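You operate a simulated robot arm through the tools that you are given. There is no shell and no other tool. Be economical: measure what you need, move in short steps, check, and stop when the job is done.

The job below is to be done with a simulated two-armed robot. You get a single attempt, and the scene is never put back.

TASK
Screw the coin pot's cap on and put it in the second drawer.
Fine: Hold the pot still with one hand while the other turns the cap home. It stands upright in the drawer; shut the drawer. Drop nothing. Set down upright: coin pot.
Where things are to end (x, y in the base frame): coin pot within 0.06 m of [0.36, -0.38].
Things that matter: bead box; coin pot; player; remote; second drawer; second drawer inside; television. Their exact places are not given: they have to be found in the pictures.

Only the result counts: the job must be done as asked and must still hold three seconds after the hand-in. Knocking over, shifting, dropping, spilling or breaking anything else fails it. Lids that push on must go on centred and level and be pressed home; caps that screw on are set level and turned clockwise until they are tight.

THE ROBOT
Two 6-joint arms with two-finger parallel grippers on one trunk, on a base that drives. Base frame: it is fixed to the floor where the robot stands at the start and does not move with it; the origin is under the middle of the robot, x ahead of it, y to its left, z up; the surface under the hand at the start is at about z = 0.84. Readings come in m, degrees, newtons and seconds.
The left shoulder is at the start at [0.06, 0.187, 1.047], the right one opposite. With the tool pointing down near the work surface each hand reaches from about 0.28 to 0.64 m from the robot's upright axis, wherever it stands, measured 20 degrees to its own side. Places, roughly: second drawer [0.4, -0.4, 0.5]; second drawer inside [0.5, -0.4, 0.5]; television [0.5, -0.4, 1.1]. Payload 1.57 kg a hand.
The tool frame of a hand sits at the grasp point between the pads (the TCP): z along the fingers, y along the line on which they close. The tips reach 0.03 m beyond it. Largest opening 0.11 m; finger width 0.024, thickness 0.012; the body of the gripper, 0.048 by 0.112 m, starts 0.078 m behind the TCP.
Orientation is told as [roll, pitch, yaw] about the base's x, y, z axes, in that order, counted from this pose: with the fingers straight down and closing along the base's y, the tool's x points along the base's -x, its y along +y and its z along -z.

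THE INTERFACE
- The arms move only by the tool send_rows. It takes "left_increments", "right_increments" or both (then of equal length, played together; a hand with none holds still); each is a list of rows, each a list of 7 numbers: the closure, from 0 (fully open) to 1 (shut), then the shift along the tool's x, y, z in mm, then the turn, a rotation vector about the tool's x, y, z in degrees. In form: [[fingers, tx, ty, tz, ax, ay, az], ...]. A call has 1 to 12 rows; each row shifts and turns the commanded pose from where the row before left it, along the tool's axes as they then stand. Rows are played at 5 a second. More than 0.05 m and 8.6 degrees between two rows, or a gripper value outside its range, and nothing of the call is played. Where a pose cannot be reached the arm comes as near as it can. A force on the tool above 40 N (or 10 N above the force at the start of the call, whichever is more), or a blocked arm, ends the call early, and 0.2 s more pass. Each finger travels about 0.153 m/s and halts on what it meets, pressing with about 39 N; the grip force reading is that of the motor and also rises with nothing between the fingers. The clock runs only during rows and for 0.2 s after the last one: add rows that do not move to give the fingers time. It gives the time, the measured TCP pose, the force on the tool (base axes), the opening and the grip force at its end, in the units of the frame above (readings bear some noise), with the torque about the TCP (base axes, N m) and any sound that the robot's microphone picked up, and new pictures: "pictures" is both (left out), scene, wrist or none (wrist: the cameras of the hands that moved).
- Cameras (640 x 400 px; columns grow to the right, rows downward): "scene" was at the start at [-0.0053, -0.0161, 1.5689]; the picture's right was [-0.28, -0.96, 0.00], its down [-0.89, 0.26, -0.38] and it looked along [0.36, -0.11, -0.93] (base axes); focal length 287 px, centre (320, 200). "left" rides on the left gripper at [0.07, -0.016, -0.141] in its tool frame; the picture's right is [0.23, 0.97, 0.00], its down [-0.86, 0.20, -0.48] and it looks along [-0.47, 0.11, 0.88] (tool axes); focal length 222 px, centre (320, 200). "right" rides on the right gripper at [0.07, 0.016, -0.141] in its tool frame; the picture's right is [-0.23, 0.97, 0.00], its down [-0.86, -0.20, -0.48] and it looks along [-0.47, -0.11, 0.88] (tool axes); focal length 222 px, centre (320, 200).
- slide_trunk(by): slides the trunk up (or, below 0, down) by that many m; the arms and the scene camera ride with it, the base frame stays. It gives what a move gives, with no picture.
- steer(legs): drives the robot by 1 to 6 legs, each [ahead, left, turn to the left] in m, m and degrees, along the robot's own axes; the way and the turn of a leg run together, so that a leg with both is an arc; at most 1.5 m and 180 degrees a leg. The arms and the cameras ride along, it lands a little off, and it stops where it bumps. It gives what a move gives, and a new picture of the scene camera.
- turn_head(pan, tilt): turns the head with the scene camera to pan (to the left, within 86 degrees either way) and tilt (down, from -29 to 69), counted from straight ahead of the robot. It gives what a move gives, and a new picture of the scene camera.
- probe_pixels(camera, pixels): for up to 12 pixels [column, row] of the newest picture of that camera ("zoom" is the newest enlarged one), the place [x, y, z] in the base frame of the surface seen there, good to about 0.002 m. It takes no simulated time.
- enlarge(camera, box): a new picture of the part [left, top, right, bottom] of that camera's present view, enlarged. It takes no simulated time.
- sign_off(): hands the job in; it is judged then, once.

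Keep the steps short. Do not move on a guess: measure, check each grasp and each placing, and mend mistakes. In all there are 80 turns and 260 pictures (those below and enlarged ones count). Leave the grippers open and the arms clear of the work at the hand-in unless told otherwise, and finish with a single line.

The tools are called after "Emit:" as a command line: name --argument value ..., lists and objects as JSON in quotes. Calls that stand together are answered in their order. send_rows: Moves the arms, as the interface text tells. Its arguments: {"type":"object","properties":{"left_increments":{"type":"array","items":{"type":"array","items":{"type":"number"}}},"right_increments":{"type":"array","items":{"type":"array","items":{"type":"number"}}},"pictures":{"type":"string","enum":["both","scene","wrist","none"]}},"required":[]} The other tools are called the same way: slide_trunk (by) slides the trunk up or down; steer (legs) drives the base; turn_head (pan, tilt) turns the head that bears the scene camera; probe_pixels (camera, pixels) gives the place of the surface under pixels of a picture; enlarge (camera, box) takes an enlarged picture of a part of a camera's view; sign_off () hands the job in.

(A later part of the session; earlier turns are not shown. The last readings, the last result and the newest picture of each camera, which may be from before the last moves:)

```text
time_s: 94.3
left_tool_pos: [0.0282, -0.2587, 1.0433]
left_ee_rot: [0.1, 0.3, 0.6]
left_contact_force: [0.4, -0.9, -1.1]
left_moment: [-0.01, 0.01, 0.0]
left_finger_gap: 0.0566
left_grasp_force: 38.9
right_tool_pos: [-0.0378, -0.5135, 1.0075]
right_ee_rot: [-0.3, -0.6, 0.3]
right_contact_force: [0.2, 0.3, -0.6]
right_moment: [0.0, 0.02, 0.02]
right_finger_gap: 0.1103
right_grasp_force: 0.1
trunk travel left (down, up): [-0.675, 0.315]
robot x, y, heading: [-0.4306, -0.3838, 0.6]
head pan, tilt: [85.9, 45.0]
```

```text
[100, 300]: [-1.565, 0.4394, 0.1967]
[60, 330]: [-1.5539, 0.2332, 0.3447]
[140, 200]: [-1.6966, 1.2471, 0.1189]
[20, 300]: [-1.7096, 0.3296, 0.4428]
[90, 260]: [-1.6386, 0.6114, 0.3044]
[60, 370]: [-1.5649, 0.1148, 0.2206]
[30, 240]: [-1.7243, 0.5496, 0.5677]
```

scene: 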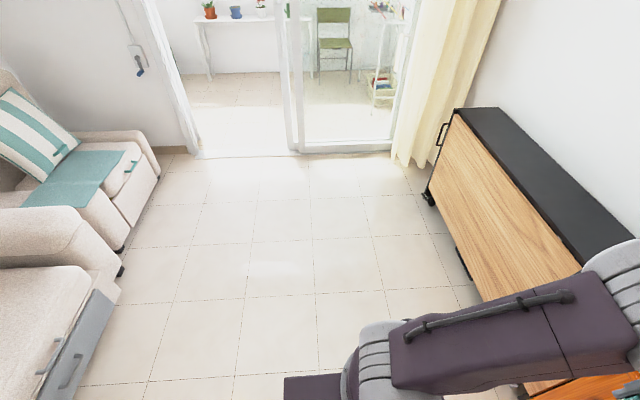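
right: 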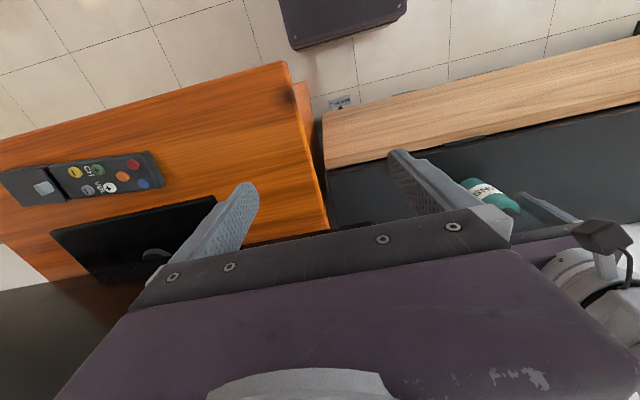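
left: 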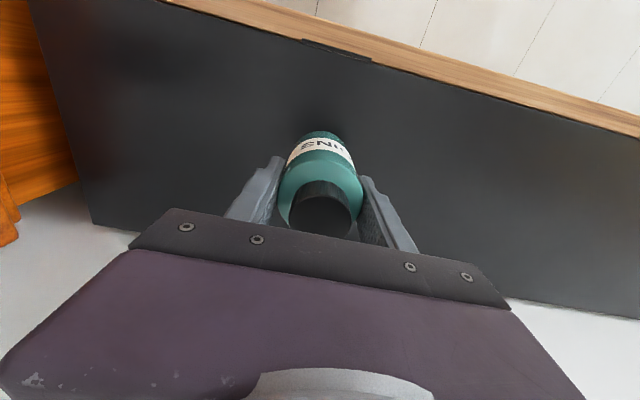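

There is free floor to x≈-1.5. I back up 0.12 m, lower the trunk 0.45 m and look ahead.

Emit:
steer --legs '[[-0.12, 0, -0.5]]'

Emit:
slide_trunk --by -0.45

Emit:
turn_head --pan 0 --tilt 30

```text
time_s: 95.5
left_tool_pos: [-0.0936, -0.2619, 1.0434]
left_ee_rot: [0.3, 0.3, 0.2]
left_contact_force: [0.1, -1.0, -1.2]
left_moment: [0.02, -0.02, -0.01]
left_finger_gap: 0.0563
left_grasp_force: 38.5
right_tool_pos: [-0.1595, -0.5161, 1.0085]
right_ee_rot: [-0.2, -0.5, 0.0]
right_contact_force: [0.6, -0.6, 0.0]
right_moment: [0.0, -0.05, 0.0]
right_finger_gap: 0.1102
right_grasp_force: 0.1
trunk travel left (down, up): [-0.675, 0.315]
robot x, y, heading: [-0.551, -0.3834, 0.1]
head pan, tilt: [85.9, 45.0]
```

scene: 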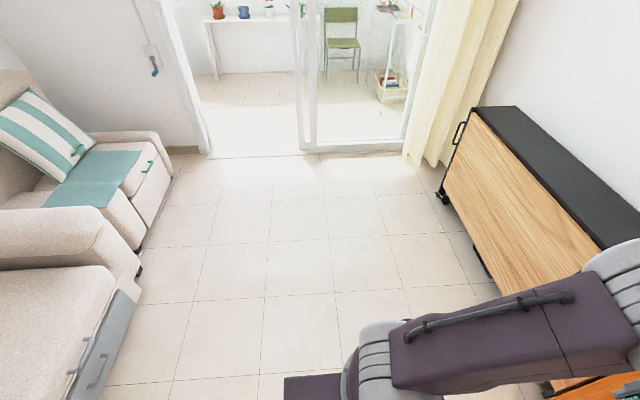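

```text
refused: -0.45 is not a number from -0.4 to 0.4
```

```text
time_s: 97.1
left_tool_pos: [-0.0925, -0.2637, 1.0432]
left_ee_rot: [0.2, 0.2, 0.4]
left_contact_force: [0.0, 0.1, -2.1]
left_moment: [0.01, 0.0, 0.01]
left_finger_gap: 0.0565
left_grasp_force: 38.9
right_tool_pos: [-0.1599, -0.5157, 1.0084]
right_ee_rot: [-0.2, -0.4, 0.0]
right_contact_force: [0.3, 0.6, 0.3]
right_moment: [-0.01, 0.0, 0.03]
right_finger_gap: 0.1102
right_grasp_force: 0.1
trunk travel left (down, up): [-0.675, 0.315]
robot x, y, heading: [-0.551, -0.3862, 0.2]
head pan, tilt: [0.0, 30.0]
```

scene: 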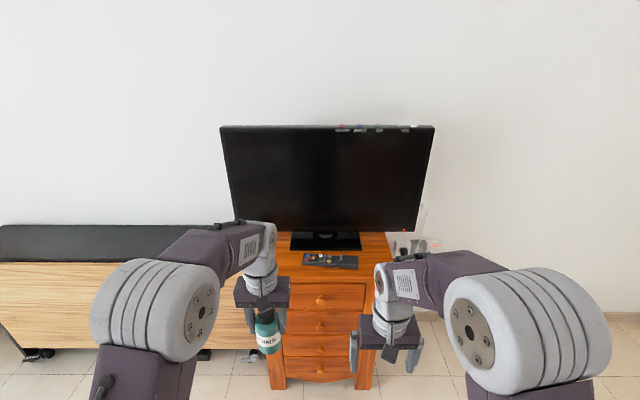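

The trunk step limit is 0.4 m. I lower 0.4, then extend and pitch the right hand forward toward (0.15,-0.386), well short of the knob.

Emit:
slide_trunk --by -0.4

Emit:
send_rows --right_increments '[[0.3, -28, 11.6, 0, 0, -8.2, 0], [0.3, -27.7, 11.6, 4, 0, -8.2, 0], [0.3, -26.9, 11.6, 7.9, 0, -8.2, 0], [0.3, -25.5, 11.6, 11.7, 0, -8.2, 0], [0.3, -23.5, 11.6, 15.2, 0, -8.2, 0], [0.3, -21.1, 11.6, 18.4, 0, -8.2, 0], [0.3, -18.3, 11.6, 21.2, 0, -8.2, 0], [0.3, -15.1, 11.6, 23.6, 0, -8.2, 0], [0.3, -11.6, 11.6, 25.5, 0, -8.2, 0], [0.3, -7.8, 11.6, 26.9, 0, -8.2, 0], [0.3, -3.9, 11.6, 27.7, 0, -8.2, 0], [0.3, 0, 0, 0, 0, 0, 0]]'

```text
time_s: 101.0
left_tool_pos: [-0.093, -0.2628, 0.6431]
left_ee_rot: [0.2, 0.2, 0.3]
left_contact_force: [1.0, -0.5, -0.8]
left_moment: [0.01, -0.03, 0.01]
left_finger_gap: 0.0564
left_grasp_force: 39.0
right_tool_pos: [-0.161, -0.5158, 0.6074]
right_ee_rot: [-0.1, -0.5, 0.0]
right_contact_force: [-0.6, 0.2, -0.4]
right_moment: [-0.04, -0.01, 0.0]
right_finger_gap: 0.1098
right_grasp_force: 0.0
trunk travel left (down, up): [-0.275, 0.715]
robot x, y, heading: [-0.5526, -0.3874, -0.0]
head pan, tilt: [0.0, 30.0]
```

```text
time_s: 103.5
left_tool_pos: [-0.0939, -0.2631, 0.6436]
left_ee_rot: [0.2, 0.2, 0.3]
left_contact_force: [0.1, -1.0, -1.0]
left_moment: [-0.01, 0.01, -0.03]
left_finger_gap: 0.0563
left_grasp_force: 39.4
right_tool_pos: [0.1455, -0.3906, 0.6105]
right_ee_rot: [-166.8, -89.2, 166.7]
right_contact_force: [0.8, 0.1, 0.4]
right_moment: [0.03, 0.0, 0.0]
right_finger_gap: 0.0767
right_grasp_force: 0.1
trunk travel left (down, up): [-0.275, 0.715]
robot x, y, heading: [-0.5542, -0.3859, 0.1]
head pan, tilt: [0.0, 30.0]
```

scene: 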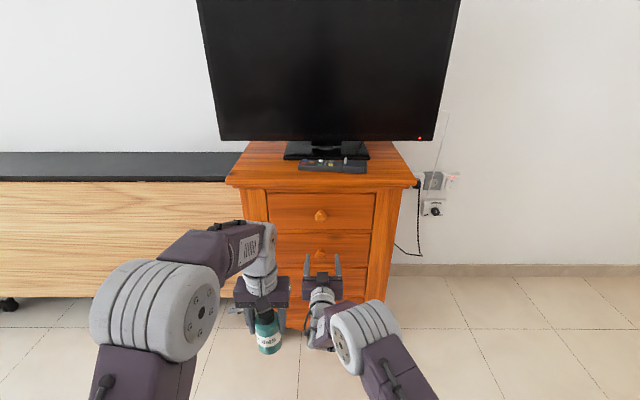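
right: 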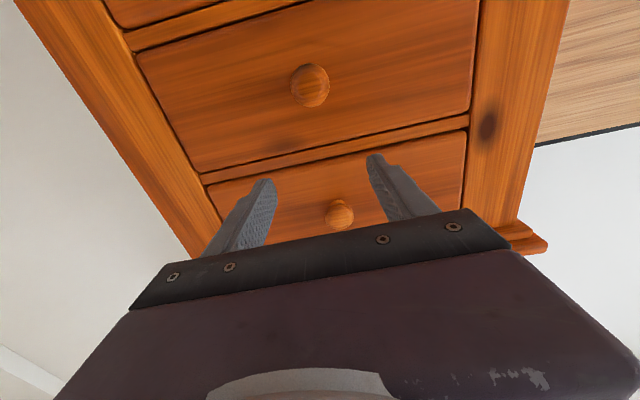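

Hand points straight at the cabinet: TCP (0.146,-0.391,0.611). I lower it 57 mm to knob height (0.553), shift 5 mm left, then drive 0.07 m forward.

Emit:
send_rows --right_increments '[[0.3, 28.7, 2.5, 0, 0, 0, 0], [0.3, 28.7, 2.5, 0, 0, 0, 0], [0.3, 0, 0, 0, 0, 0, 0]]' --pictures "none"

Emit:
steer --legs '[[0.06, 0, 0]]'

Emit:
send_rows --right_increments '[[0.3, 0, 0, 0, 0, 0, 0]]' --pictures "wrist"

```text
time_s: 104.3
left_tool_pos: [-0.0925, -0.2618, 0.6429]
left_ee_rot: [0.3, 0.2, 0.4]
left_contact_force: [-0.3, -0.5, -0.6]
left_moment: [0.02, 0.02, 0.02]
left_finger_gap: 0.0564
left_grasp_force: 39.1
right_tool_pos: [0.1471, -0.3847, 0.5525]
right_ee_rot: [-165.4, -89.2, 165.3]
right_contact_force: [0.4, 0.0, -0.5]
right_moment: [-0.05, 0.05, 0.01]
right_finger_gap: 0.0771
right_grasp_force: 0.0
trunk travel left (down, up): [-0.275, 0.715]
robot x, y, heading: [-0.5528, -0.3819, 0.4]
head pan, tilt: [0.0, 30.0]
```

```text
time_s: 105.3
left_tool_pos: [-0.0322, -0.2615, 0.6416]
left_ee_rot: [0.2, 0.3, 0.4]
left_contact_force: [-0.4, -0.1, -1.7]
left_moment: [-0.02, 0.03, 0.02]
left_finger_gap: 0.0565
left_grasp_force: 38.9
right_tool_pos: [0.2087, -0.3839, 0.5525]
right_ee_rot: [-163.2, -89.3, 163.4]
right_contact_force: [0.3, 0.4, 0.0]
right_moment: [0.0, 0.0, 0.01]
right_finger_gap: 0.0773
right_grasp_force: 0.0
trunk travel left (down, up): [-0.275, 0.715]
robot x, y, heading: [-0.4909, -0.3856, 0.2]
head pan, tilt: [0.0, 30.0]
```

scene: 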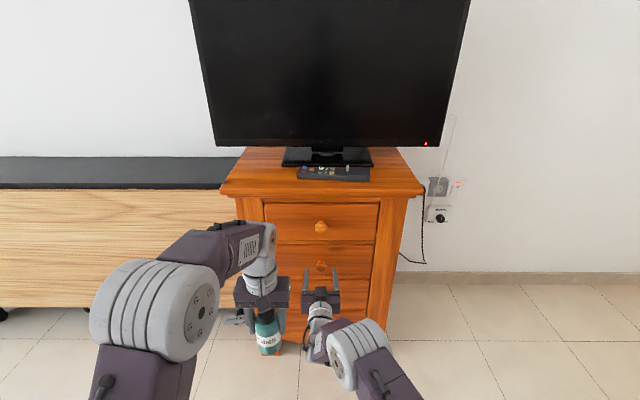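

```text
time_s: 105.7
left_tool_pos: [-0.0321, -0.2608, 0.6433]
left_ee_rot: [0.2, 0.1, 0.5]
left_contact_force: [-0.7, 0.7, -1.0]
left_moment: [0.02, -0.03, -0.02]
left_finger_gap: 0.0564
left_grasp_force: 39.1
right_tool_pos: [0.2087, -0.3847, 0.5525]
right_ee_rot: [-164.3, -89.2, 164.4]
right_contact_force: [-0.6, -0.5, 0.1]
right_moment: [-0.01, -0.01, -0.02]
right_finger_gap: 0.0767
right_grasp_force: 0.0
trunk travel left (down, up): [-0.275, 0.715]
robot x, y, heading: [-0.4952, -0.3869, 0.3]
head pan, tilt: [0.0, 30.0]
```

right: 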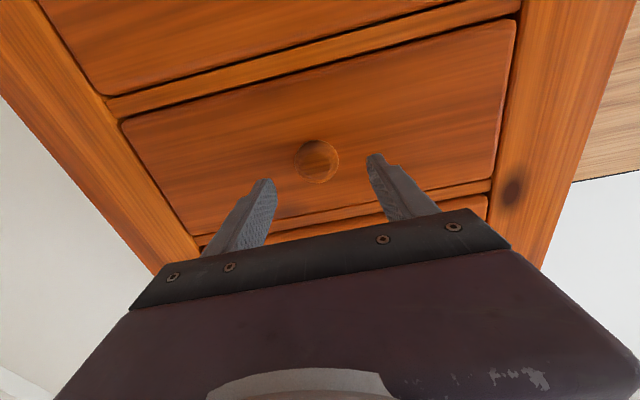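

The knob at (317,160) lies between the fingers. I advance 36 mm (tips 8 mm short of the panel) and close on the knob.

Emit:
send_rows --right_increments '[[0.3, 0, 0, 12, 0, 0, 0], [0.3, 0, 0, 12, 0, 0, 0], [0.3, 0, 0, 11, 0, 0, 0], [0.5, 0, 0, 0, 0, 0, 0], [0.65, 0, 0, 0, 0, 0, 0], [0.8, 0, 0, 0, 0, 0, 0], [1, 0, 0, 0, 0, 0, 0], [1, 0, 0, 0, 0, 0, 0]]' --pictures "wrist"

```text
time_s: 107.5
left_tool_pos: [-0.0317, -0.2629, 0.6428]
left_ee_rot: [0.1, 0.2, 0.4]
left_contact_force: [0.2, -0.6, -1.6]
left_moment: [0.03, 0.01, 0.0]
left_finger_gap: 0.0562
left_grasp_force: 38.4
right_tool_pos: [0.2443, -0.3847, 0.5539]
right_ee_rot: [-166.6, -89.2, 166.5]
right_contact_force: [1.2, -3.7, -0.5]
right_moment: [-0.09, -0.05, -0.07]
right_finger_gap: 0.0383
right_grasp_force: 44.0
trunk travel left (down, up): [-0.275, 0.715]
robot x, y, heading: [-0.4929, -0.3845, 0.3]
head pan, tilt: [0.0, 30.0]
```

right: 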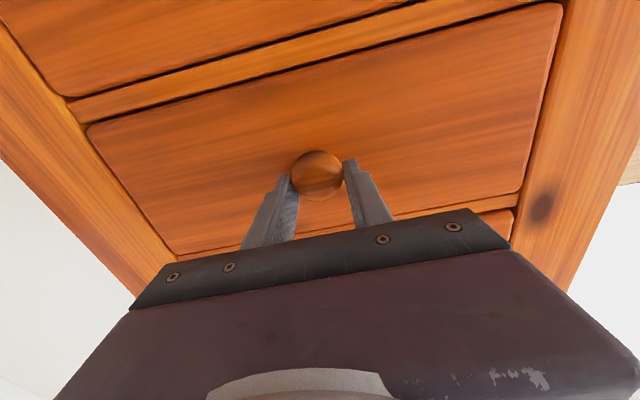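

Knob gripped (gap 0.038, 44 N). I pull by driving back 0.08 m and check that the drawer follows.

Emit:
steer --legs '[[-0.08, 0, 0]]'

Emit:
enlarge --camera "scene" --box '[220, 180, 440, 320]'

```text
time_s: 108.6
left_tool_pos: [-0.1117, -0.2618, 0.641]
left_ee_rot: [0.1, 0.1, 0.2]
left_contact_force: [-0.1, -0.1, -1.8]
left_moment: [-0.01, 0.02, 0.01]
left_finger_gap: 0.0566
left_grasp_force: 39.0
right_tool_pos: [0.1642, -0.3846, 0.5533]
right_ee_rot: [-161.8, -89.2, 161.8]
right_contact_force: [0.6, 1.4, 0.3]
right_moment: [0.05, 0.08, 0.12]
right_finger_gap: 0.0385
right_grasp_force: 44.2
trunk travel left (down, up): [-0.275, 0.715]
robot x, y, heading: [-0.569, -0.3864, 0.2]
head pan, tilt: [0.0, 30.0]
```

scene: 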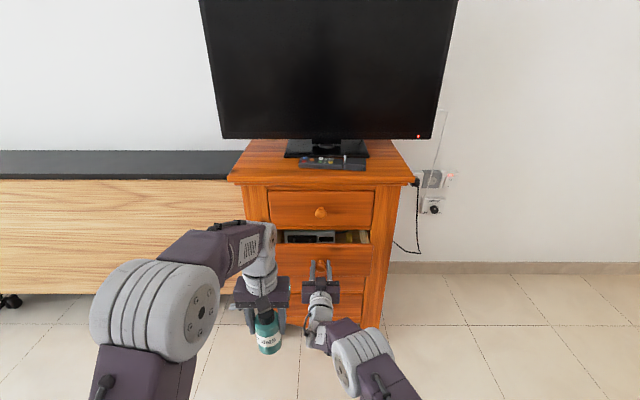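

```text
2.86 times, centred on (330, 250) of scene
```

zoom: 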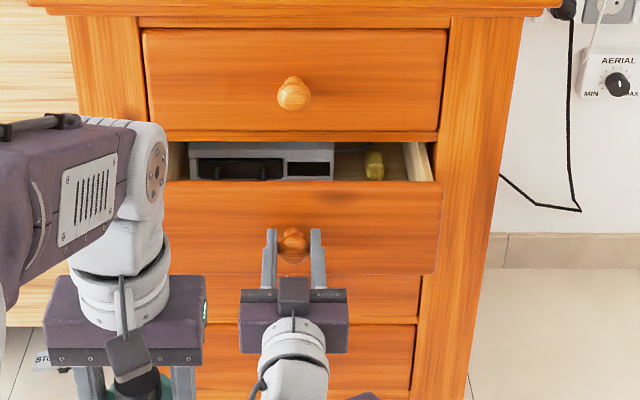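

The drawer opens; inside are a grey player and a small gold item. I pull another 0.12 m, then look inside.

Emit:
steer --legs '[[-0.12, 0, 0]]'

Emit:
turn_head --pan 0 --tilt 38

Emit:
enlarge --camera "scene" --box '[230, 140, 410, 260]'

```text
time_s: 109.8
left_tool_pos: [-0.2334, -0.263, 0.6432]
left_ee_rot: [0.1, 0.2, 0.3]
left_contact_force: [0.9, 0.3, -2.1]
left_moment: [0.05, 0.01, 0.01]
left_finger_gap: 0.0559
left_grasp_force: 38.9
right_tool_pos: [0.0428, -0.3852, 0.5543]
right_ee_rot: [-158.3, -89.2, 158.4]
right_contact_force: [0.0, 5.2, 0.4]
right_moment: [0.0, 0.21, 0.12]
right_finger_gap: 0.0384
right_grasp_force: 44.2
trunk travel left (down, up): [-0.275, 0.715]
robot x, y, heading: [-0.6915, -0.3842, 0.1]
head pan, tilt: [0.0, 30.0]
```

scene: 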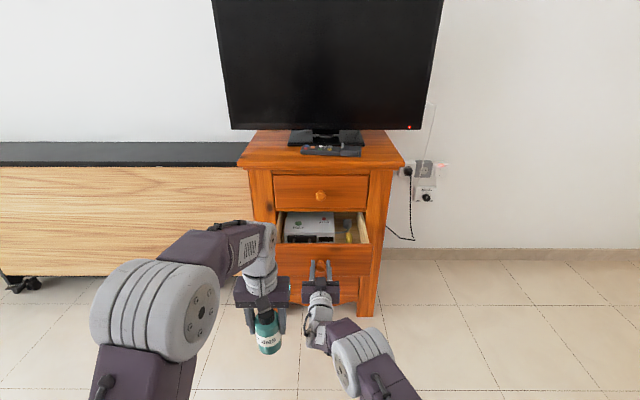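

```text
time_s: 110.5
left_tool_pos: [-0.231, -0.2631, 0.643]
left_ee_rot: [0.2, 0.2, 0.2]
left_contact_force: [-0.5, 0.3, -1.7]
left_moment: [0.02, 0.01, 0.01]
left_finger_gap: 0.0566
left_grasp_force: 38.7
right_tool_pos: [0.0443, -0.3839, 0.5538]
right_ee_rot: [-159.9, -89.2, 160.0]
right_contact_force: [0.3, 2.1, 0.3]
right_moment: [-0.02, 0.08, 0.09]
right_finger_gap: 0.0384
right_grasp_force: 43.8
trunk travel left (down, up): [-0.275, 0.715]
robot x, y, heading: [-0.6918, -0.386, 0.1]
head pan, tilt: [0.0, 38.0]
```

scene: 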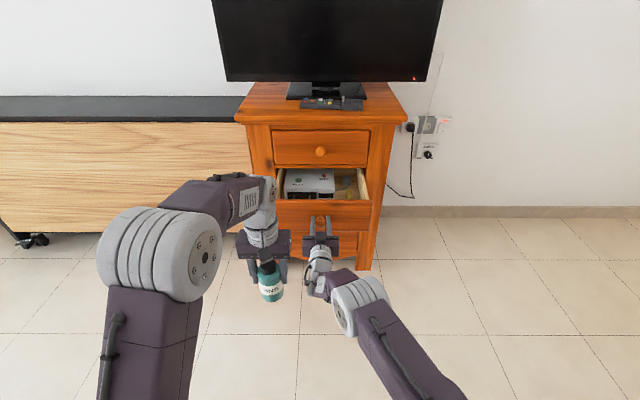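

```text
3.33 times, centred on (320, 200) of scene
```

zoom: 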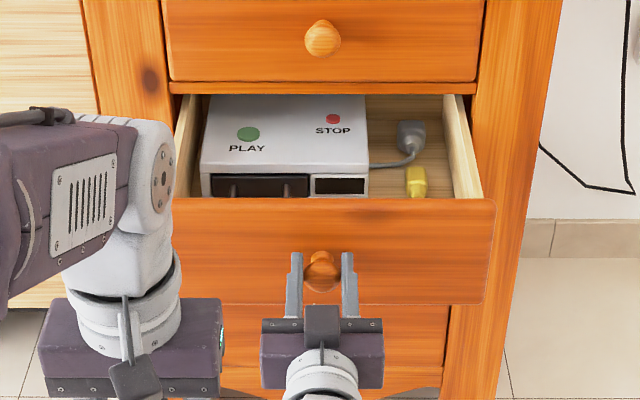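

Drawer is open ~0.20 m. I release the knob, draw the right hand back 90 mm, and raise the trunk 0.35 m to look inside.

Emit:
send_rows --right_increments '[[0.5, 0, 0, 0, 0, 0, 0], [0.2, 0, 0, 0, 0, 0, 0], [0.2, 0, 0, 0, 0, 0, 0], [0.2, 0, 0, -30, 0, 0, 0], [0.2, 0, 0, -30, 0, 0, 0], [0.2, 0, 0, -30, 0, 0, 0], [0.2, 0, 0, 0, 0, 0, 0]]' --pictures "none"

Emit:
slide_trunk --by 0.35

Emit:
turn_head --pan 0 --tilt 48

Emit:
enlarge --camera "scene" --box '[230, 110, 410, 230]'

```text
time_s: 112.1
left_tool_pos: [-0.2325, -0.2621, 0.6429]
left_ee_rot: [0.2, 0.2, 0.3]
left_contact_force: [0.9, 0.1, -1.5]
left_moment: [-0.02, 0.01, 0.01]
left_finger_gap: 0.0564
left_grasp_force: 38.9
right_tool_pos: [-0.0472, -0.3852, 0.5526]
right_ee_rot: [-161.6, -89.3, 161.7]
right_contact_force: [-0.5, -0.5, -0.6]
right_moment: [0.01, -0.03, 0.0]
right_finger_gap: 0.0878
right_grasp_force: 0.0
trunk travel left (down, up): [-0.275, 0.715]
robot x, y, heading: [-0.6925, -0.3875, 0.4]
head pan, tilt: [0.0, 38.0]
```

```text
time_s: 115.5
left_tool_pos: [-0.2315, -0.2632, 0.9929]
left_ee_rot: [0.3, 0.2, 0.3]
left_contact_force: [-0.1, -0.3, -1.6]
left_moment: [-0.01, -0.02, -0.01]
left_finger_gap: 0.0565
left_grasp_force: 38.9
right_tool_pos: [-0.0464, -0.3837, 0.9032]
right_ee_rot: [-160.1, -89.2, 160.2]
right_contact_force: [-0.9, 0.4, 0.3]
right_moment: [0.0, 0.0, -0.03]
right_finger_gap: 0.0879
right_grasp_force: 0.1
trunk travel left (down, up): [-0.625, 0.365]
robot x, y, heading: [-0.6865, -0.385, 0.4]
head pan, tilt: [0.0, 38.0]
```

```text
time_s: 116.2
left_tool_pos: [-0.2308, -0.2623, 0.9929]
left_ee_rot: [0.2, 0.2, 0.3]
left_contact_force: [-0.6, -0.5, -0.7]
left_moment: [0.0, -0.01, -0.02]
left_finger_gap: 0.0563
left_grasp_force: 39.4
right_tool_pos: [-0.0475, -0.3838, 0.9023]
right_ee_rot: [-160.2, -89.2, 160.4]
right_contact_force: [-0.1, 0.2, 0.1]
right_moment: [0.0, 0.01, -0.01]
right_finger_gap: 0.088
right_grasp_force: 0.0
trunk travel left (down, up): [-0.625, 0.365]
robot x, y, heading: [-0.6912, -0.3837, 0.4]
head pan, tilt: [0.0, 48.0]
```

scene: 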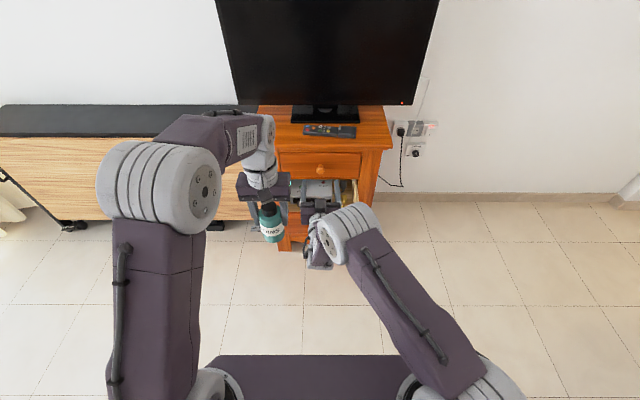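

```text
3.33 times, centred on (320, 170) of scene
```

zoom: 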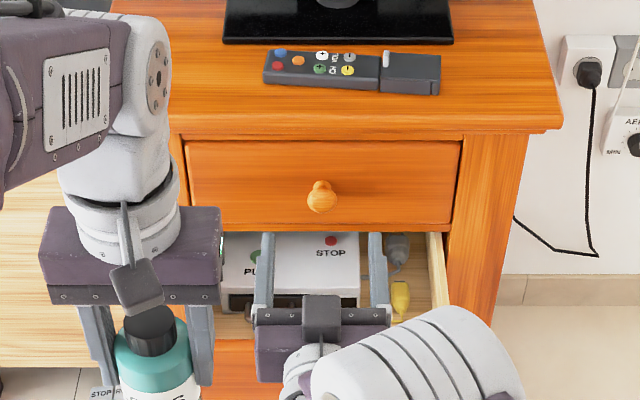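

The right hand blocks the view; I move it 0.16 m to the right.

Emit:
send_rows --right_increments '[[0.2, 0, -40, 0, 0, 0, 0], [0.2, 0, -40, 0, 0, 0, 0], [0.2, 0, -40, 0, 0, 0, 0], [0.2, 0, -40, 0, 0, 0, 0], [0.2, 0, 0, 0, 0, 0, 0]]' --pictures "scene"

Emit:
enlarge --camera "scene" --box '[260, 150, 390, 250]'

```text
time_s: 117.4
left_tool_pos: [-0.2315, -0.2628, 0.9927]
left_ee_rot: [0.1, 0.2, 0.3]
left_contact_force: [0.7, -0.1, -0.9]
left_moment: [-0.01, 0.0, -0.01]
left_finger_gap: 0.0563
left_grasp_force: 38.5
right_tool_pos: [0.0125, -0.4811, 0.9164]
right_ee_rot: [-110.6, -88.3, 109.4]
right_contact_force: [0.2, -0.3, -0.4]
right_moment: [-0.01, 0.02, -0.02]
right_finger_gap: 0.0878
right_grasp_force: 0.1
right hand out of reach, approached as far as the arm can: row 1, 2, 3, 4
trunk travel left (down, up): [-0.625, 0.365]
robot x, y, heading: [-0.6882, -0.3864, 0.3]
head pan, tilt: [0.0, 48.0]
```

scene: 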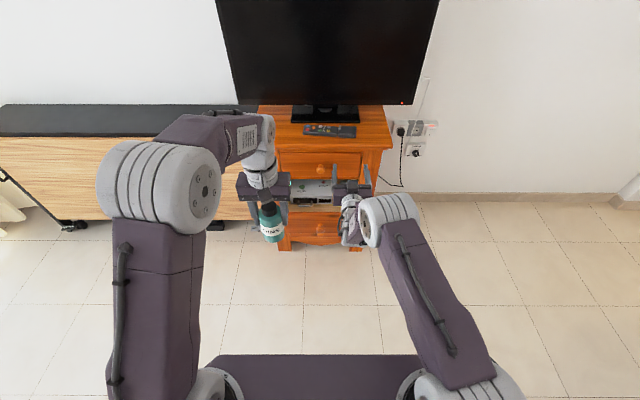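

```text
4.00 times, centred on (325, 200) of scene
```

zoom: 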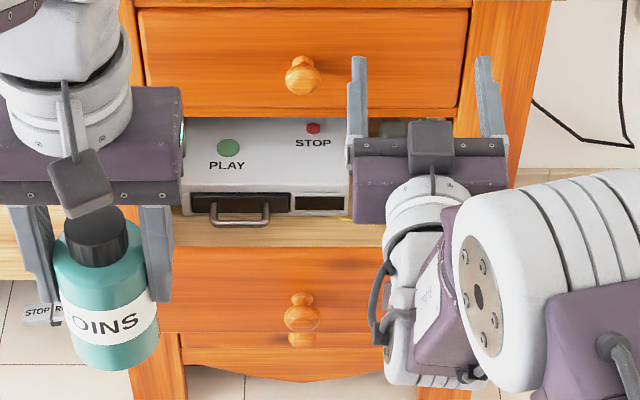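

Now I see the player front and the strip of drawer floor before it. I probe these.

Emit:
probe_pixels --camera "zoom" --pixels '[[270, 160], [200, 185], [340, 185], [240, 203], [240, 220], [200, 225], [300, 222], [330, 232], [250, 240], [300, 247], [300, 256], [360, 228]]'

```text
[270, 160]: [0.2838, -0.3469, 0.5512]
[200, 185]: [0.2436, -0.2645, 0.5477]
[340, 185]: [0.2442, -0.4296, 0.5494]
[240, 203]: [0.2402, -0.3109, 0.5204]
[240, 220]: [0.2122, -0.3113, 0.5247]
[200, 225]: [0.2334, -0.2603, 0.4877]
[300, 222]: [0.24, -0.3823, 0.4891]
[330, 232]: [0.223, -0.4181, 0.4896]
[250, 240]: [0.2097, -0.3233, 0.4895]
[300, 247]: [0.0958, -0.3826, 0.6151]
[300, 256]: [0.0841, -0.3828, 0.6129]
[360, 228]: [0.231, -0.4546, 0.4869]
```

Drawer floor z=0.489, inner panel face x≈0.10, panel top 0.615, player front 0.24 (handle to 0.212). The spot (0.16,-0.38) now corresponds to (0.36,-0.38) when shut and is free. First I fold the right hand back to a down-pointing pose close to the robot.

Emit:
send_rows --right_increments '[[0.2, 0, -13, -31, 0, 8.2, 0], [0.2, 4.3, -13, -30.7, 0, 8.2, 0], [0.2, 8.6, -13, -29.8, 0, 8.2, 0], [0.2, 12.8, -13, -28.2, 0, 8.2, 0], [0.2, 16.7, -13, -26.1, 0, 8.2, 0], [0.2, 20.3, -13, -23.5, 0, 8.2, 0], [0.2, 23.4, -13, -20.3, 0, 8.2, 0], [0.2, 26.1, -13, -16.8, 0, 8.2, 0], [0.2, 28.2, -13, -12.9, 0, 8.2, 0], [0.2, 29.7, -13, -8.8, 0, 8.2, 0], [0.2, 30.7, -13, -4.4, 0, 8.2, 0], [0.2, 0, 0, 0, 0, 0, 0]]' --pictures "scene"

```text
time_s: 120.0
left_tool_pos: [-0.232, -0.2628, 0.9927]
left_ee_rot: [0.2, 0.3, 0.3]
left_contact_force: [-1.3, 0.0, -1.7]
left_moment: [-0.03, 0.01, 0.02]
left_finger_gap: 0.0561
left_grasp_force: 39.4
right_tool_pos: [-0.2516, -0.6013, 0.915]
right_ee_rot: [-3.6, -12.6, -1.2]
right_contact_force: [0.1, -0.8, -0.4]
right_moment: [-0.01, 0.03, 0.04]
right_finger_gap: 0.0877
right_grasp_force: 0.1
right hand out of reach, approached as far as the arm can: row 1, 2, 3, 8, 9
trunk travel left (down, up): [-0.625, 0.365]
robot x, y, heading: [-0.6927, -0.3834, 0.4]
head pan, tilt: [0.0, 48.0]
```

scene: 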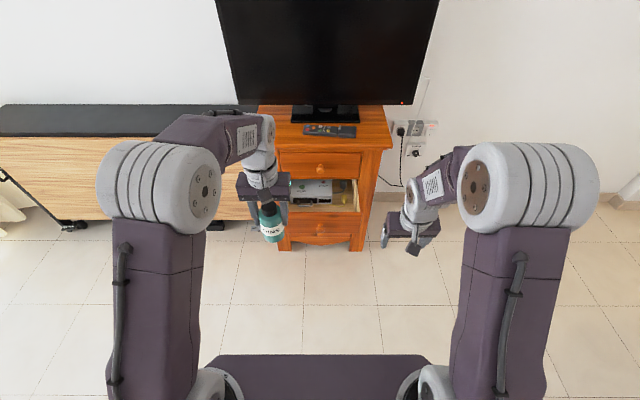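

Right hand is folded. I move it 10 cm further right and 5 cm back for clearance, then drive forward 0.34 m with the pot still high.

Emit:
send_rows --right_increments '[[0.2, 16, -33, 0, 0, 6, 0], [0.2, 16, -33, 0, 0, 6, 0], [0.2, 16, -33, 0, 0, 0, 0], [0.2, 0, 0, 0, 0, 0, 0]]' --pictures "none"

Emit:
steer --legs '[[0.34, 0, -0.3]]'

Emit:
enlarge --camera "scene" --box '[220, 150, 400, 300]'

```text
time_s: 121.0
left_tool_pos: [-0.2308, -0.2627, 0.9915]
left_ee_rot: [0.1, 0.3, 0.3]
left_contact_force: [-0.2, 0.9, -1.2]
left_moment: [-0.01, 0.03, -0.02]
left_finger_gap: 0.0565
left_grasp_force: 39.1
right_tool_pos: [-0.3022, -0.6989, 0.917]
right_ee_rot: [-3.6, -0.4, -1.9]
right_contact_force: [0.5, -0.8, -0.6]
right_moment: [0.01, 0.04, -0.02]
right_finger_gap: 0.088
right_grasp_force: 0.1
trunk travel left (down, up): [-0.625, 0.365]
robot x, y, heading: [-0.6905, -0.389, 0.3]
head pan, tilt: [0.0, 48.0]
```

```text
time_s: 123.3
left_tool_pos: [0.109, -0.264, 0.9923]
left_ee_rot: [0.3, 0.2, 0.2]
left_contact_force: [-0.3, -0.2, -1.5]
left_moment: [-0.03, -0.02, 0.02]
left_finger_gap: 0.0562
left_grasp_force: 38.9
right_tool_pos: [0.0358, -0.6987, 0.9159]
right_ee_rot: [-3.6, -0.5, -2.0]
right_contact_force: [-0.8, -0.2, -0.1]
right_moment: [0.0, 0.0, 0.05]
right_finger_gap: 0.0879
right_grasp_force: 0.0
trunk travel left (down, up): [-0.625, 0.365]
robot x, y, heading: [-0.3544, -0.3861, 0.0]
head pan, tilt: [0.0, 48.0]
```

scene: 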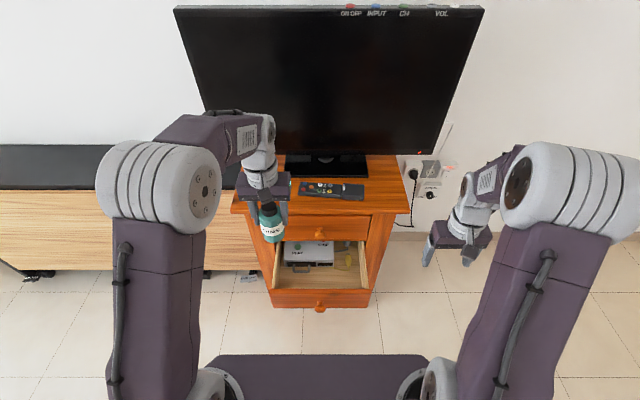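

```text
2.67 times, centred on (310, 225) of scene
```

zoom: 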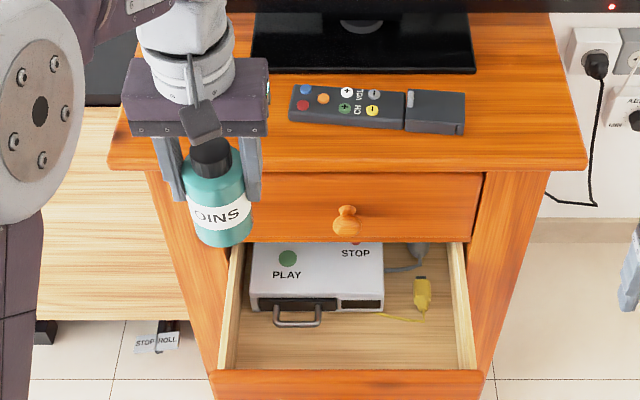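

Clear view into the drawer. I measure the panel and floor precisely, and move the left hand over (0.158,-0.38) at height.

Emit:
probe_pixels --camera "zoom" --pixels '[[340, 367], [340, 372], [340, 380], [340, 350], [300, 355], [400, 350], [297, 325], [385, 318], [430, 317], [235, 340], [465, 345], [340, 315]]'

Emit:
send_rows --left_increments '[[0.8, -12, -29, 0, 0, 0, 0], [0.8, -12, -29, 0, 0, 0, 0], [0.8, -12, -29, 0, 0, 0, 0], [0.8, -12, -29, 0, 0, 0, 0], [0.8, 0, 0, 0, 0, 0, 0]]' --pictures "none"

```text
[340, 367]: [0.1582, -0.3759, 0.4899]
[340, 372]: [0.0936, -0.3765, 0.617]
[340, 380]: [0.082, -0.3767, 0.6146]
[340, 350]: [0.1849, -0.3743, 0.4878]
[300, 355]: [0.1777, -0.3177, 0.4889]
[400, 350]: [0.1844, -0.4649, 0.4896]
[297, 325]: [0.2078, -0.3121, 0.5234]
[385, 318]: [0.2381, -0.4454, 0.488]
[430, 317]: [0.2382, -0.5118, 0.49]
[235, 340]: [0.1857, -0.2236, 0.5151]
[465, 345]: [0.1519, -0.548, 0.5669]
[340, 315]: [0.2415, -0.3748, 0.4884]
```

```text
time_s: 124.5
left_tool_pos: [0.1575, -0.3792, 0.9923]
left_ee_rot: [0.0, 0.2, 0.3]
left_contact_force: [0.2, 0.1, -1.4]
left_moment: [0.05, 0.03, 0.01]
left_finger_gap: 0.0562
left_grasp_force: 39.2
right_tool_pos: [0.0358, -0.6995, 0.9175]
right_ee_rot: [-3.5, -0.5, -1.9]
right_contact_force: [0.2, -0.2, -0.1]
right_moment: [0.0, 0.02, 0.0]
right_finger_gap: 0.088
right_grasp_force: 0.0
trunk travel left (down, up): [-0.625, 0.365]
robot x, y, heading: [-0.3506, -0.3857, 0.2]
head pan, tilt: [0.0, 48.0]
```

Target spot confirmed free (floor z 0.489). I lower the trunk 0.30 m, bringing the pot just above the panel height, and look.

Emit:
slide_trunk --by -0.3

Emit:
turn_head --pan 0 --tilt 50

Emit:
enlarge --camera "scene" --box '[230, 130, 410, 250]'

Emit:
enlarge --camera "left" --box '[100, 0, 540, 275]'

```text
time_s: 127.5
left_tool_pos: [0.1576, -0.3798, 0.6903]
left_ee_rot: [0.2, 0.1, 0.1]
left_contact_force: [-0.1, -0.3, -1.3]
left_moment: [-0.01, -0.03, -0.02]
left_finger_gap: 0.0565
left_grasp_force: 38.4
right_tool_pos: [0.0358, -0.6999, 0.6156]
right_ee_rot: [-3.6, -0.4, -2.0]
right_contact_force: [-0.1, 0.2, 0.2]
right_moment: [-0.01, -0.02, -0.04]
right_finger_gap: 0.0882
right_grasp_force: 0.0
trunk travel left (down, up): [-0.325, 0.665]
robot x, y, heading: [-0.3509, -0.3834, 0.2]
head pan, tilt: [0.0, 48.0]
```

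```text
time_s: 128.1
left_tool_pos: [0.1567, -0.3797, 0.6919]
left_ee_rot: [0.3, 0.2, 0.1]
left_contact_force: [-0.3, -0.2, -1.9]
left_moment: [0.0, -0.01, 0.02]
left_finger_gap: 0.0565
left_grasp_force: 38.8
right_tool_pos: [0.0366, -0.6998, 0.6169]
right_ee_rot: [-3.6, -0.4, -2.0]
right_contact_force: [0.1, -0.5, 0.3]
right_moment: [0.02, -0.01, 0.01]
right_finger_gap: 0.088
right_grasp_force: 0.1
trunk travel left (down, up): [-0.325, 0.665]
robot x, y, heading: [-0.3507, -0.3901, 0.2]
head pan, tilt: [0.0, 50.0]
```

scene: 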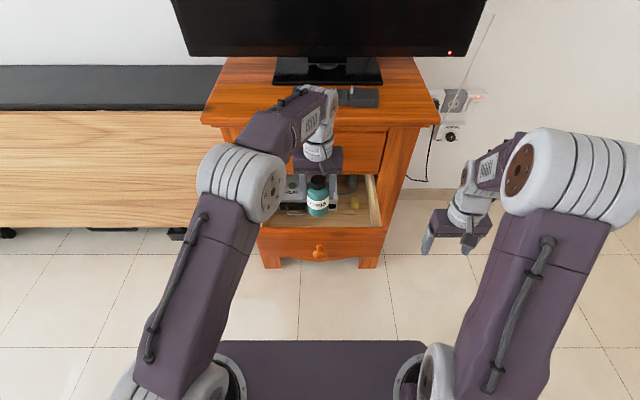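

```text
3.33 times, centred on (320, 190) of scene
```

zoom: 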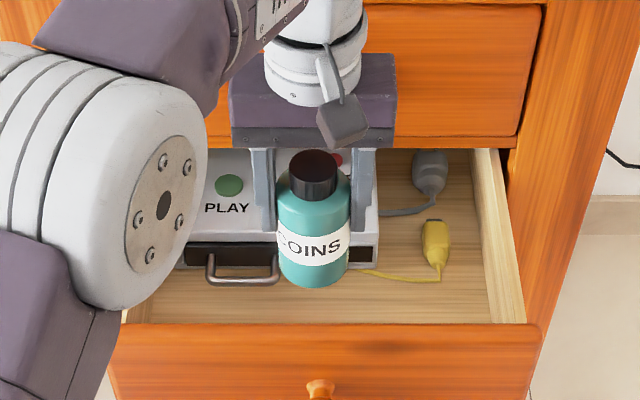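

```text
1.45 times, centred on (320, 138) of left
5 turns are left
```

zoom: 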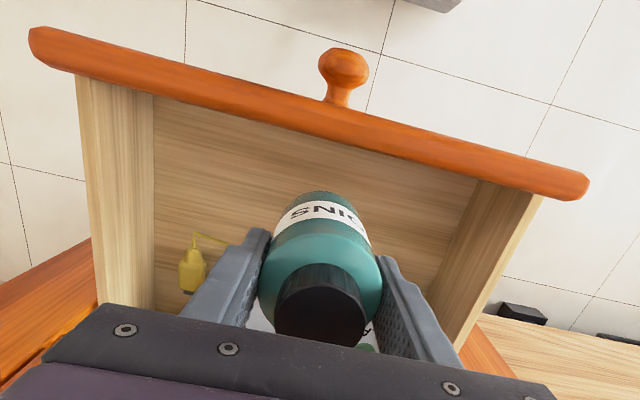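

Only five turns remain. The pot is upright over the free floor. I lower it 126 mm, then 4 more in 1 mm steps, release, raise the hand straight up and check.

Emit:
send_rows --left_increments '[[0.8, -2, 0, 25, 0, 0, 0], [0.8, 0, 0, 30, 0, 0, 0], [0.8, 0, 0, 30, 0, 0, 0], [0.8, 0, 0, 25, 0, 0, 0], [0.8, 0, 0, 16, 0, 0, 0], [0.8, 0, 0, 1, 0, 0, 0], [0.8, 0, 0, 1, 0, 0, 0], [0.8, 0, 0, 1, 0, 0, 0], [0.8, 0, 0, 1, 0, 0, 0], [0.8, 0, 0, 0, 0, 0, 0]]' --pictures "none"

Emit:
send_rows --left_increments '[[0.55, 0, 0, 0, 0, 0, 0], [0.45, 0, 0, 0, 0, 0, 0], [0.3, 0, 0, 0, 0, 0, 0], [0.3, 0, 0, 0, 0, 0, 0], [0.3, 0, 0, -15, 0, 0, 0], [0.3, 0, 0, -35, 0, 0, 0], [0.3, 0, 0, -40, 0, 0, 0], [0.3, 0, 0, -40, 0, 0, 0], [0.3, 0, 0, -40, 0, 0, 0], [0.3, 0, 0, -40, 0, 0, 0], [0.3, 0, 0, 0, 0, 0, 0]]' --pictures "both"

Emit:
enlarge --camera "scene" --box '[230, 130, 410, 250]'

Emit:
probe_pixels --camera "zoom" --pixels '[[320, 190], [320, 240], [320, 270], [320, 345], [320, 160], [300, 210]]'

```text
time_s: 130.3
left_tool_pos: [0.158, -0.3793, 0.5623]
left_ee_rot: [0.1, 0.2, 0.1]
left_contact_force: [-0.2, 0.8, 0.1]
left_moment: [-0.01, -0.06, -0.01]
left_finger_gap: 0.0564
left_grasp_force: 38.8
right_tool_pos: [0.0355, -0.6992, 0.6167]
right_ee_rot: [-3.6, -0.5, -2.0]
right_contact_force: [-0.4, -0.1, -0.3]
right_moment: [-0.02, 0.01, 0.0]
right_finger_gap: 0.0882
right_grasp_force: 0.0
trunk travel left (down, up): [-0.325, 0.665]
robot x, y, heading: [-0.3536, -0.3824, -0.0]
head pan, tilt: [0.0, 50.0]
```

```text
time_s: 132.7
left_tool_pos: [0.1598, -0.3794, 0.7717]
left_ee_rot: [0.2, 0.3, 0.1]
left_contact_force: [0.1, 0.1, 1.3]
left_moment: [0.02, 0.0, 0.01]
left_finger_gap: 0.0771
left_grasp_force: 0.1
right_tool_pos: [0.036, -0.6992, 0.617]
right_ee_rot: [-3.7, -0.5, -2.0]
right_contact_force: [-0.2, 0.2, 0.1]
right_moment: [0.02, -0.03, -0.01]
right_finger_gap: 0.0879
right_grasp_force: 0.1
trunk travel left (down, up): [-0.325, 0.665]
robot x, y, heading: [-0.3546, -0.3838, 0.0]
head pan, tilt: [0.0, 50.0]
```

scene: 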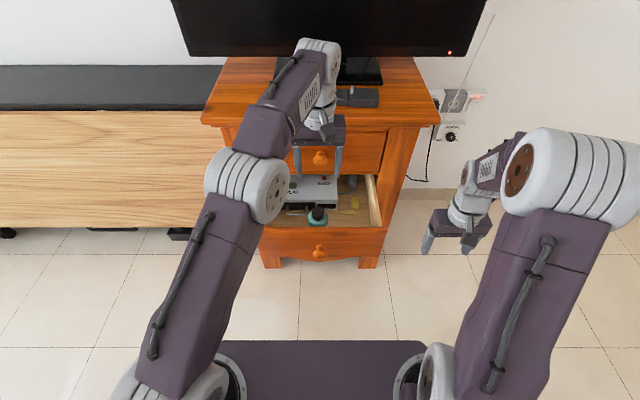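
left: 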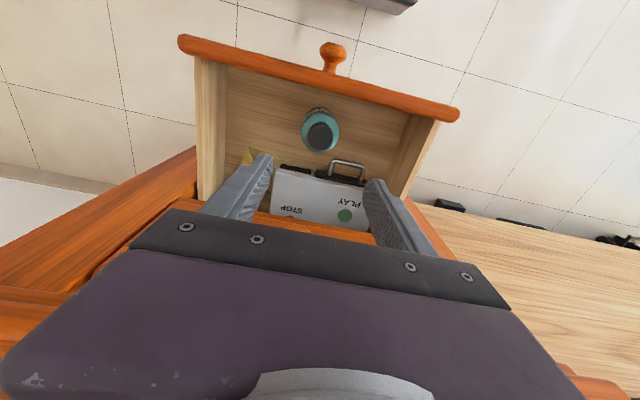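

```text
3.33 times, centred on (320, 190) of scene
```

zoom: 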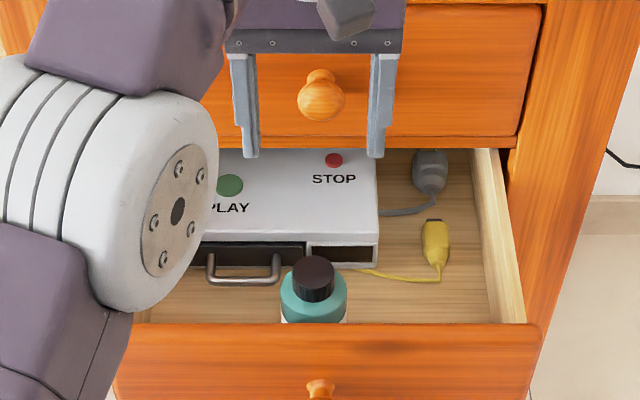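

```text
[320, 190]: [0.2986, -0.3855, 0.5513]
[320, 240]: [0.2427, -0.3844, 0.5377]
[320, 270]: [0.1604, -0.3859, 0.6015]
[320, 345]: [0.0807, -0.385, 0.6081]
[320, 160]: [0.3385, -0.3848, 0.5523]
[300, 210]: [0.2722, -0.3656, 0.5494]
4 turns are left
```

Pot stands upright at (0.16,-0.382) in the drawer. Now I back off 0.30 m and bring the right hand, fingers shut and pointing forward, to y≈-0.45, z≈0.556 in front of the drawer panel.

Emit:
steer --legs '[[-0.3, 0, 0]]'

Emit:
send_rows --right_increments '[[1, -26, 22.7, 0, 0, -8.2, 0], [1, -25.7, 22.7, 3.7, 0, -8.2, 0], [1, -24.9, 22.7, 7.3, 0, -8.2, 0], [1, -23.6, 22.7, 10.8, 0, -8.2, 0], [1, -21.9, 22.7, 14.1, 0, -8.2, 0], [1, -19.6, 22.7, 17.1, 0, -8.2, 0], [1, -17, 22.7, 19.7, 0, -8.2, 0], [1, -14, 22.7, 21.9, 0, -8.2, 0], [1, -10.7, 22.7, 23.7, 0, -8.2, 0], [1, -7.3, 22.7, 25, 0, -8.2, 0], [1, -3.6, 22.7, 25.7, 0, -8.2, 0], [1, 0, 0, 0, 0, 0, 0]]' --pictures "none"

Emit:
send_rows --right_increments '[[1, 30, 0, 0, 0, 0, 0], [1, 30, 0, 0, 0, 0, 0], [1, 0, 0, 0, 0, 0, 0]]'

Emit:
enlarge --camera "scene" --box '[230, 110, 410, 250]'

```text
time_s: 134.7
left_tool_pos: [-0.1383, -0.381, 0.7725]
left_ee_rot: [0.1, 0.2, 0.0]
left_contact_force: [0.2, 0.6, 0.3]
left_moment: [0.01, -0.04, 0.01]
left_finger_gap: 0.077
left_grasp_force: 0.1
right_tool_pos: [-0.265, -0.7002, 0.6174]
right_ee_rot: [-3.5, -0.7, -2.2]
right_contact_force: [0.2, 0.6, 0.0]
right_moment: [0.0, 0.0, -0.04]
right_finger_gap: 0.0881
right_grasp_force: 0.0
trunk travel left (down, up): [-0.325, 0.665]
robot x, y, heading: [-0.6531, -0.3849, -0.1]
head pan, tilt: [0.0, 50.0]
```

scene: 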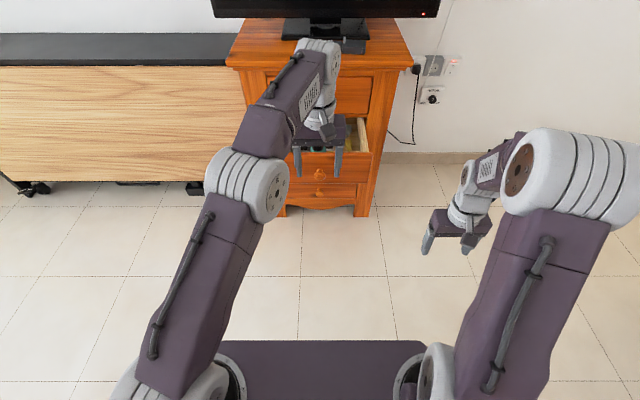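

```text
time_s: 137.3
left_tool_pos: [-0.1385, -0.38, 0.7717]
left_ee_rot: [0.2, 0.3, 0.0]
left_contact_force: [-0.1, 0.5, -0.1]
left_moment: [0.01, 0.02, 0.03]
left_finger_gap: 0.077
left_grasp_force: 0.0
right_tool_pos: [0.1017, -0.4485, 0.6289]
right_ee_rot: [-100.8, -86.3, 98.6]
right_contact_force: [-0.1, 0.1, 0.7]
right_moment: [0.0, -0.03, 0.03]
right_finger_gap: 0.0001
right_grasp_force: 21.2
right hand out of reach, approached as far as the arm can: row 9, 10, 11
trunk travel left (down, up): [-0.325, 0.665]
robot x, y, heading: [-0.6503, -0.3855, -0.2]
head pan, tilt: [0.0, 50.0]
```

```text
time_s: 138.1
left_tool_pos: [-0.1383, -0.381, 0.7712]
left_ee_rot: [0.2, 0.2, 0.0]
left_contact_force: [-0.2, -0.4, 0.1]
left_moment: [-0.01, 0.01, 0.02]
left_finger_gap: 0.077
left_grasp_force: 0.1
right_tool_pos: [0.1019, -0.4529, 0.5685]
right_ee_rot: [-101.6, -86.3, 99.4]
right_contact_force: [0.3, 0.4, 0.2]
right_moment: [0.0, 0.01, 0.01]
right_finger_gap: 0.0
right_grasp_force: 21.2
trunk travel left (down, up): [-0.325, 0.665]
robot x, y, heading: [-0.6538, -0.3862, -0.1]
head pan, tilt: [0.0, 50.0]
```

scene: 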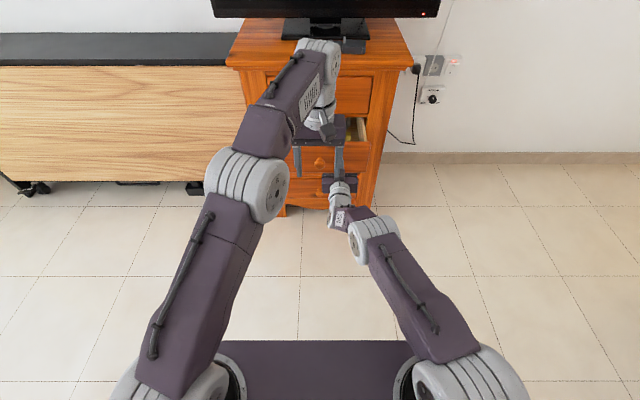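
right: 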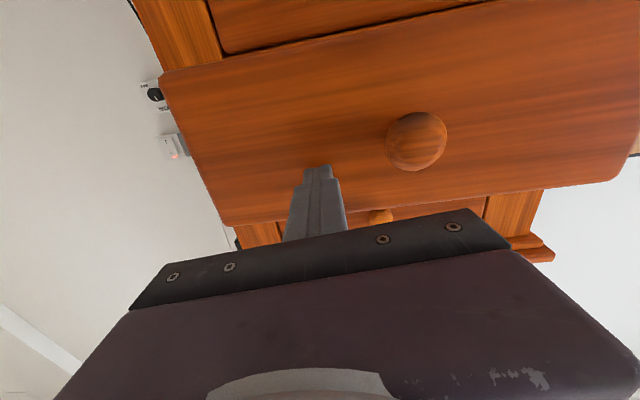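

```text
2.86 times, centred on (320, 180) of scene
3 turns are left
```

zoom: 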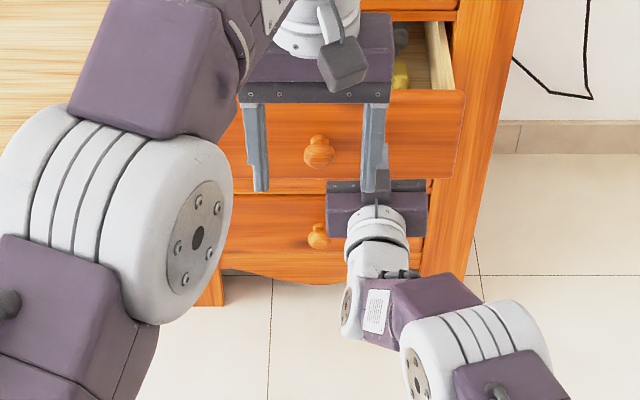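

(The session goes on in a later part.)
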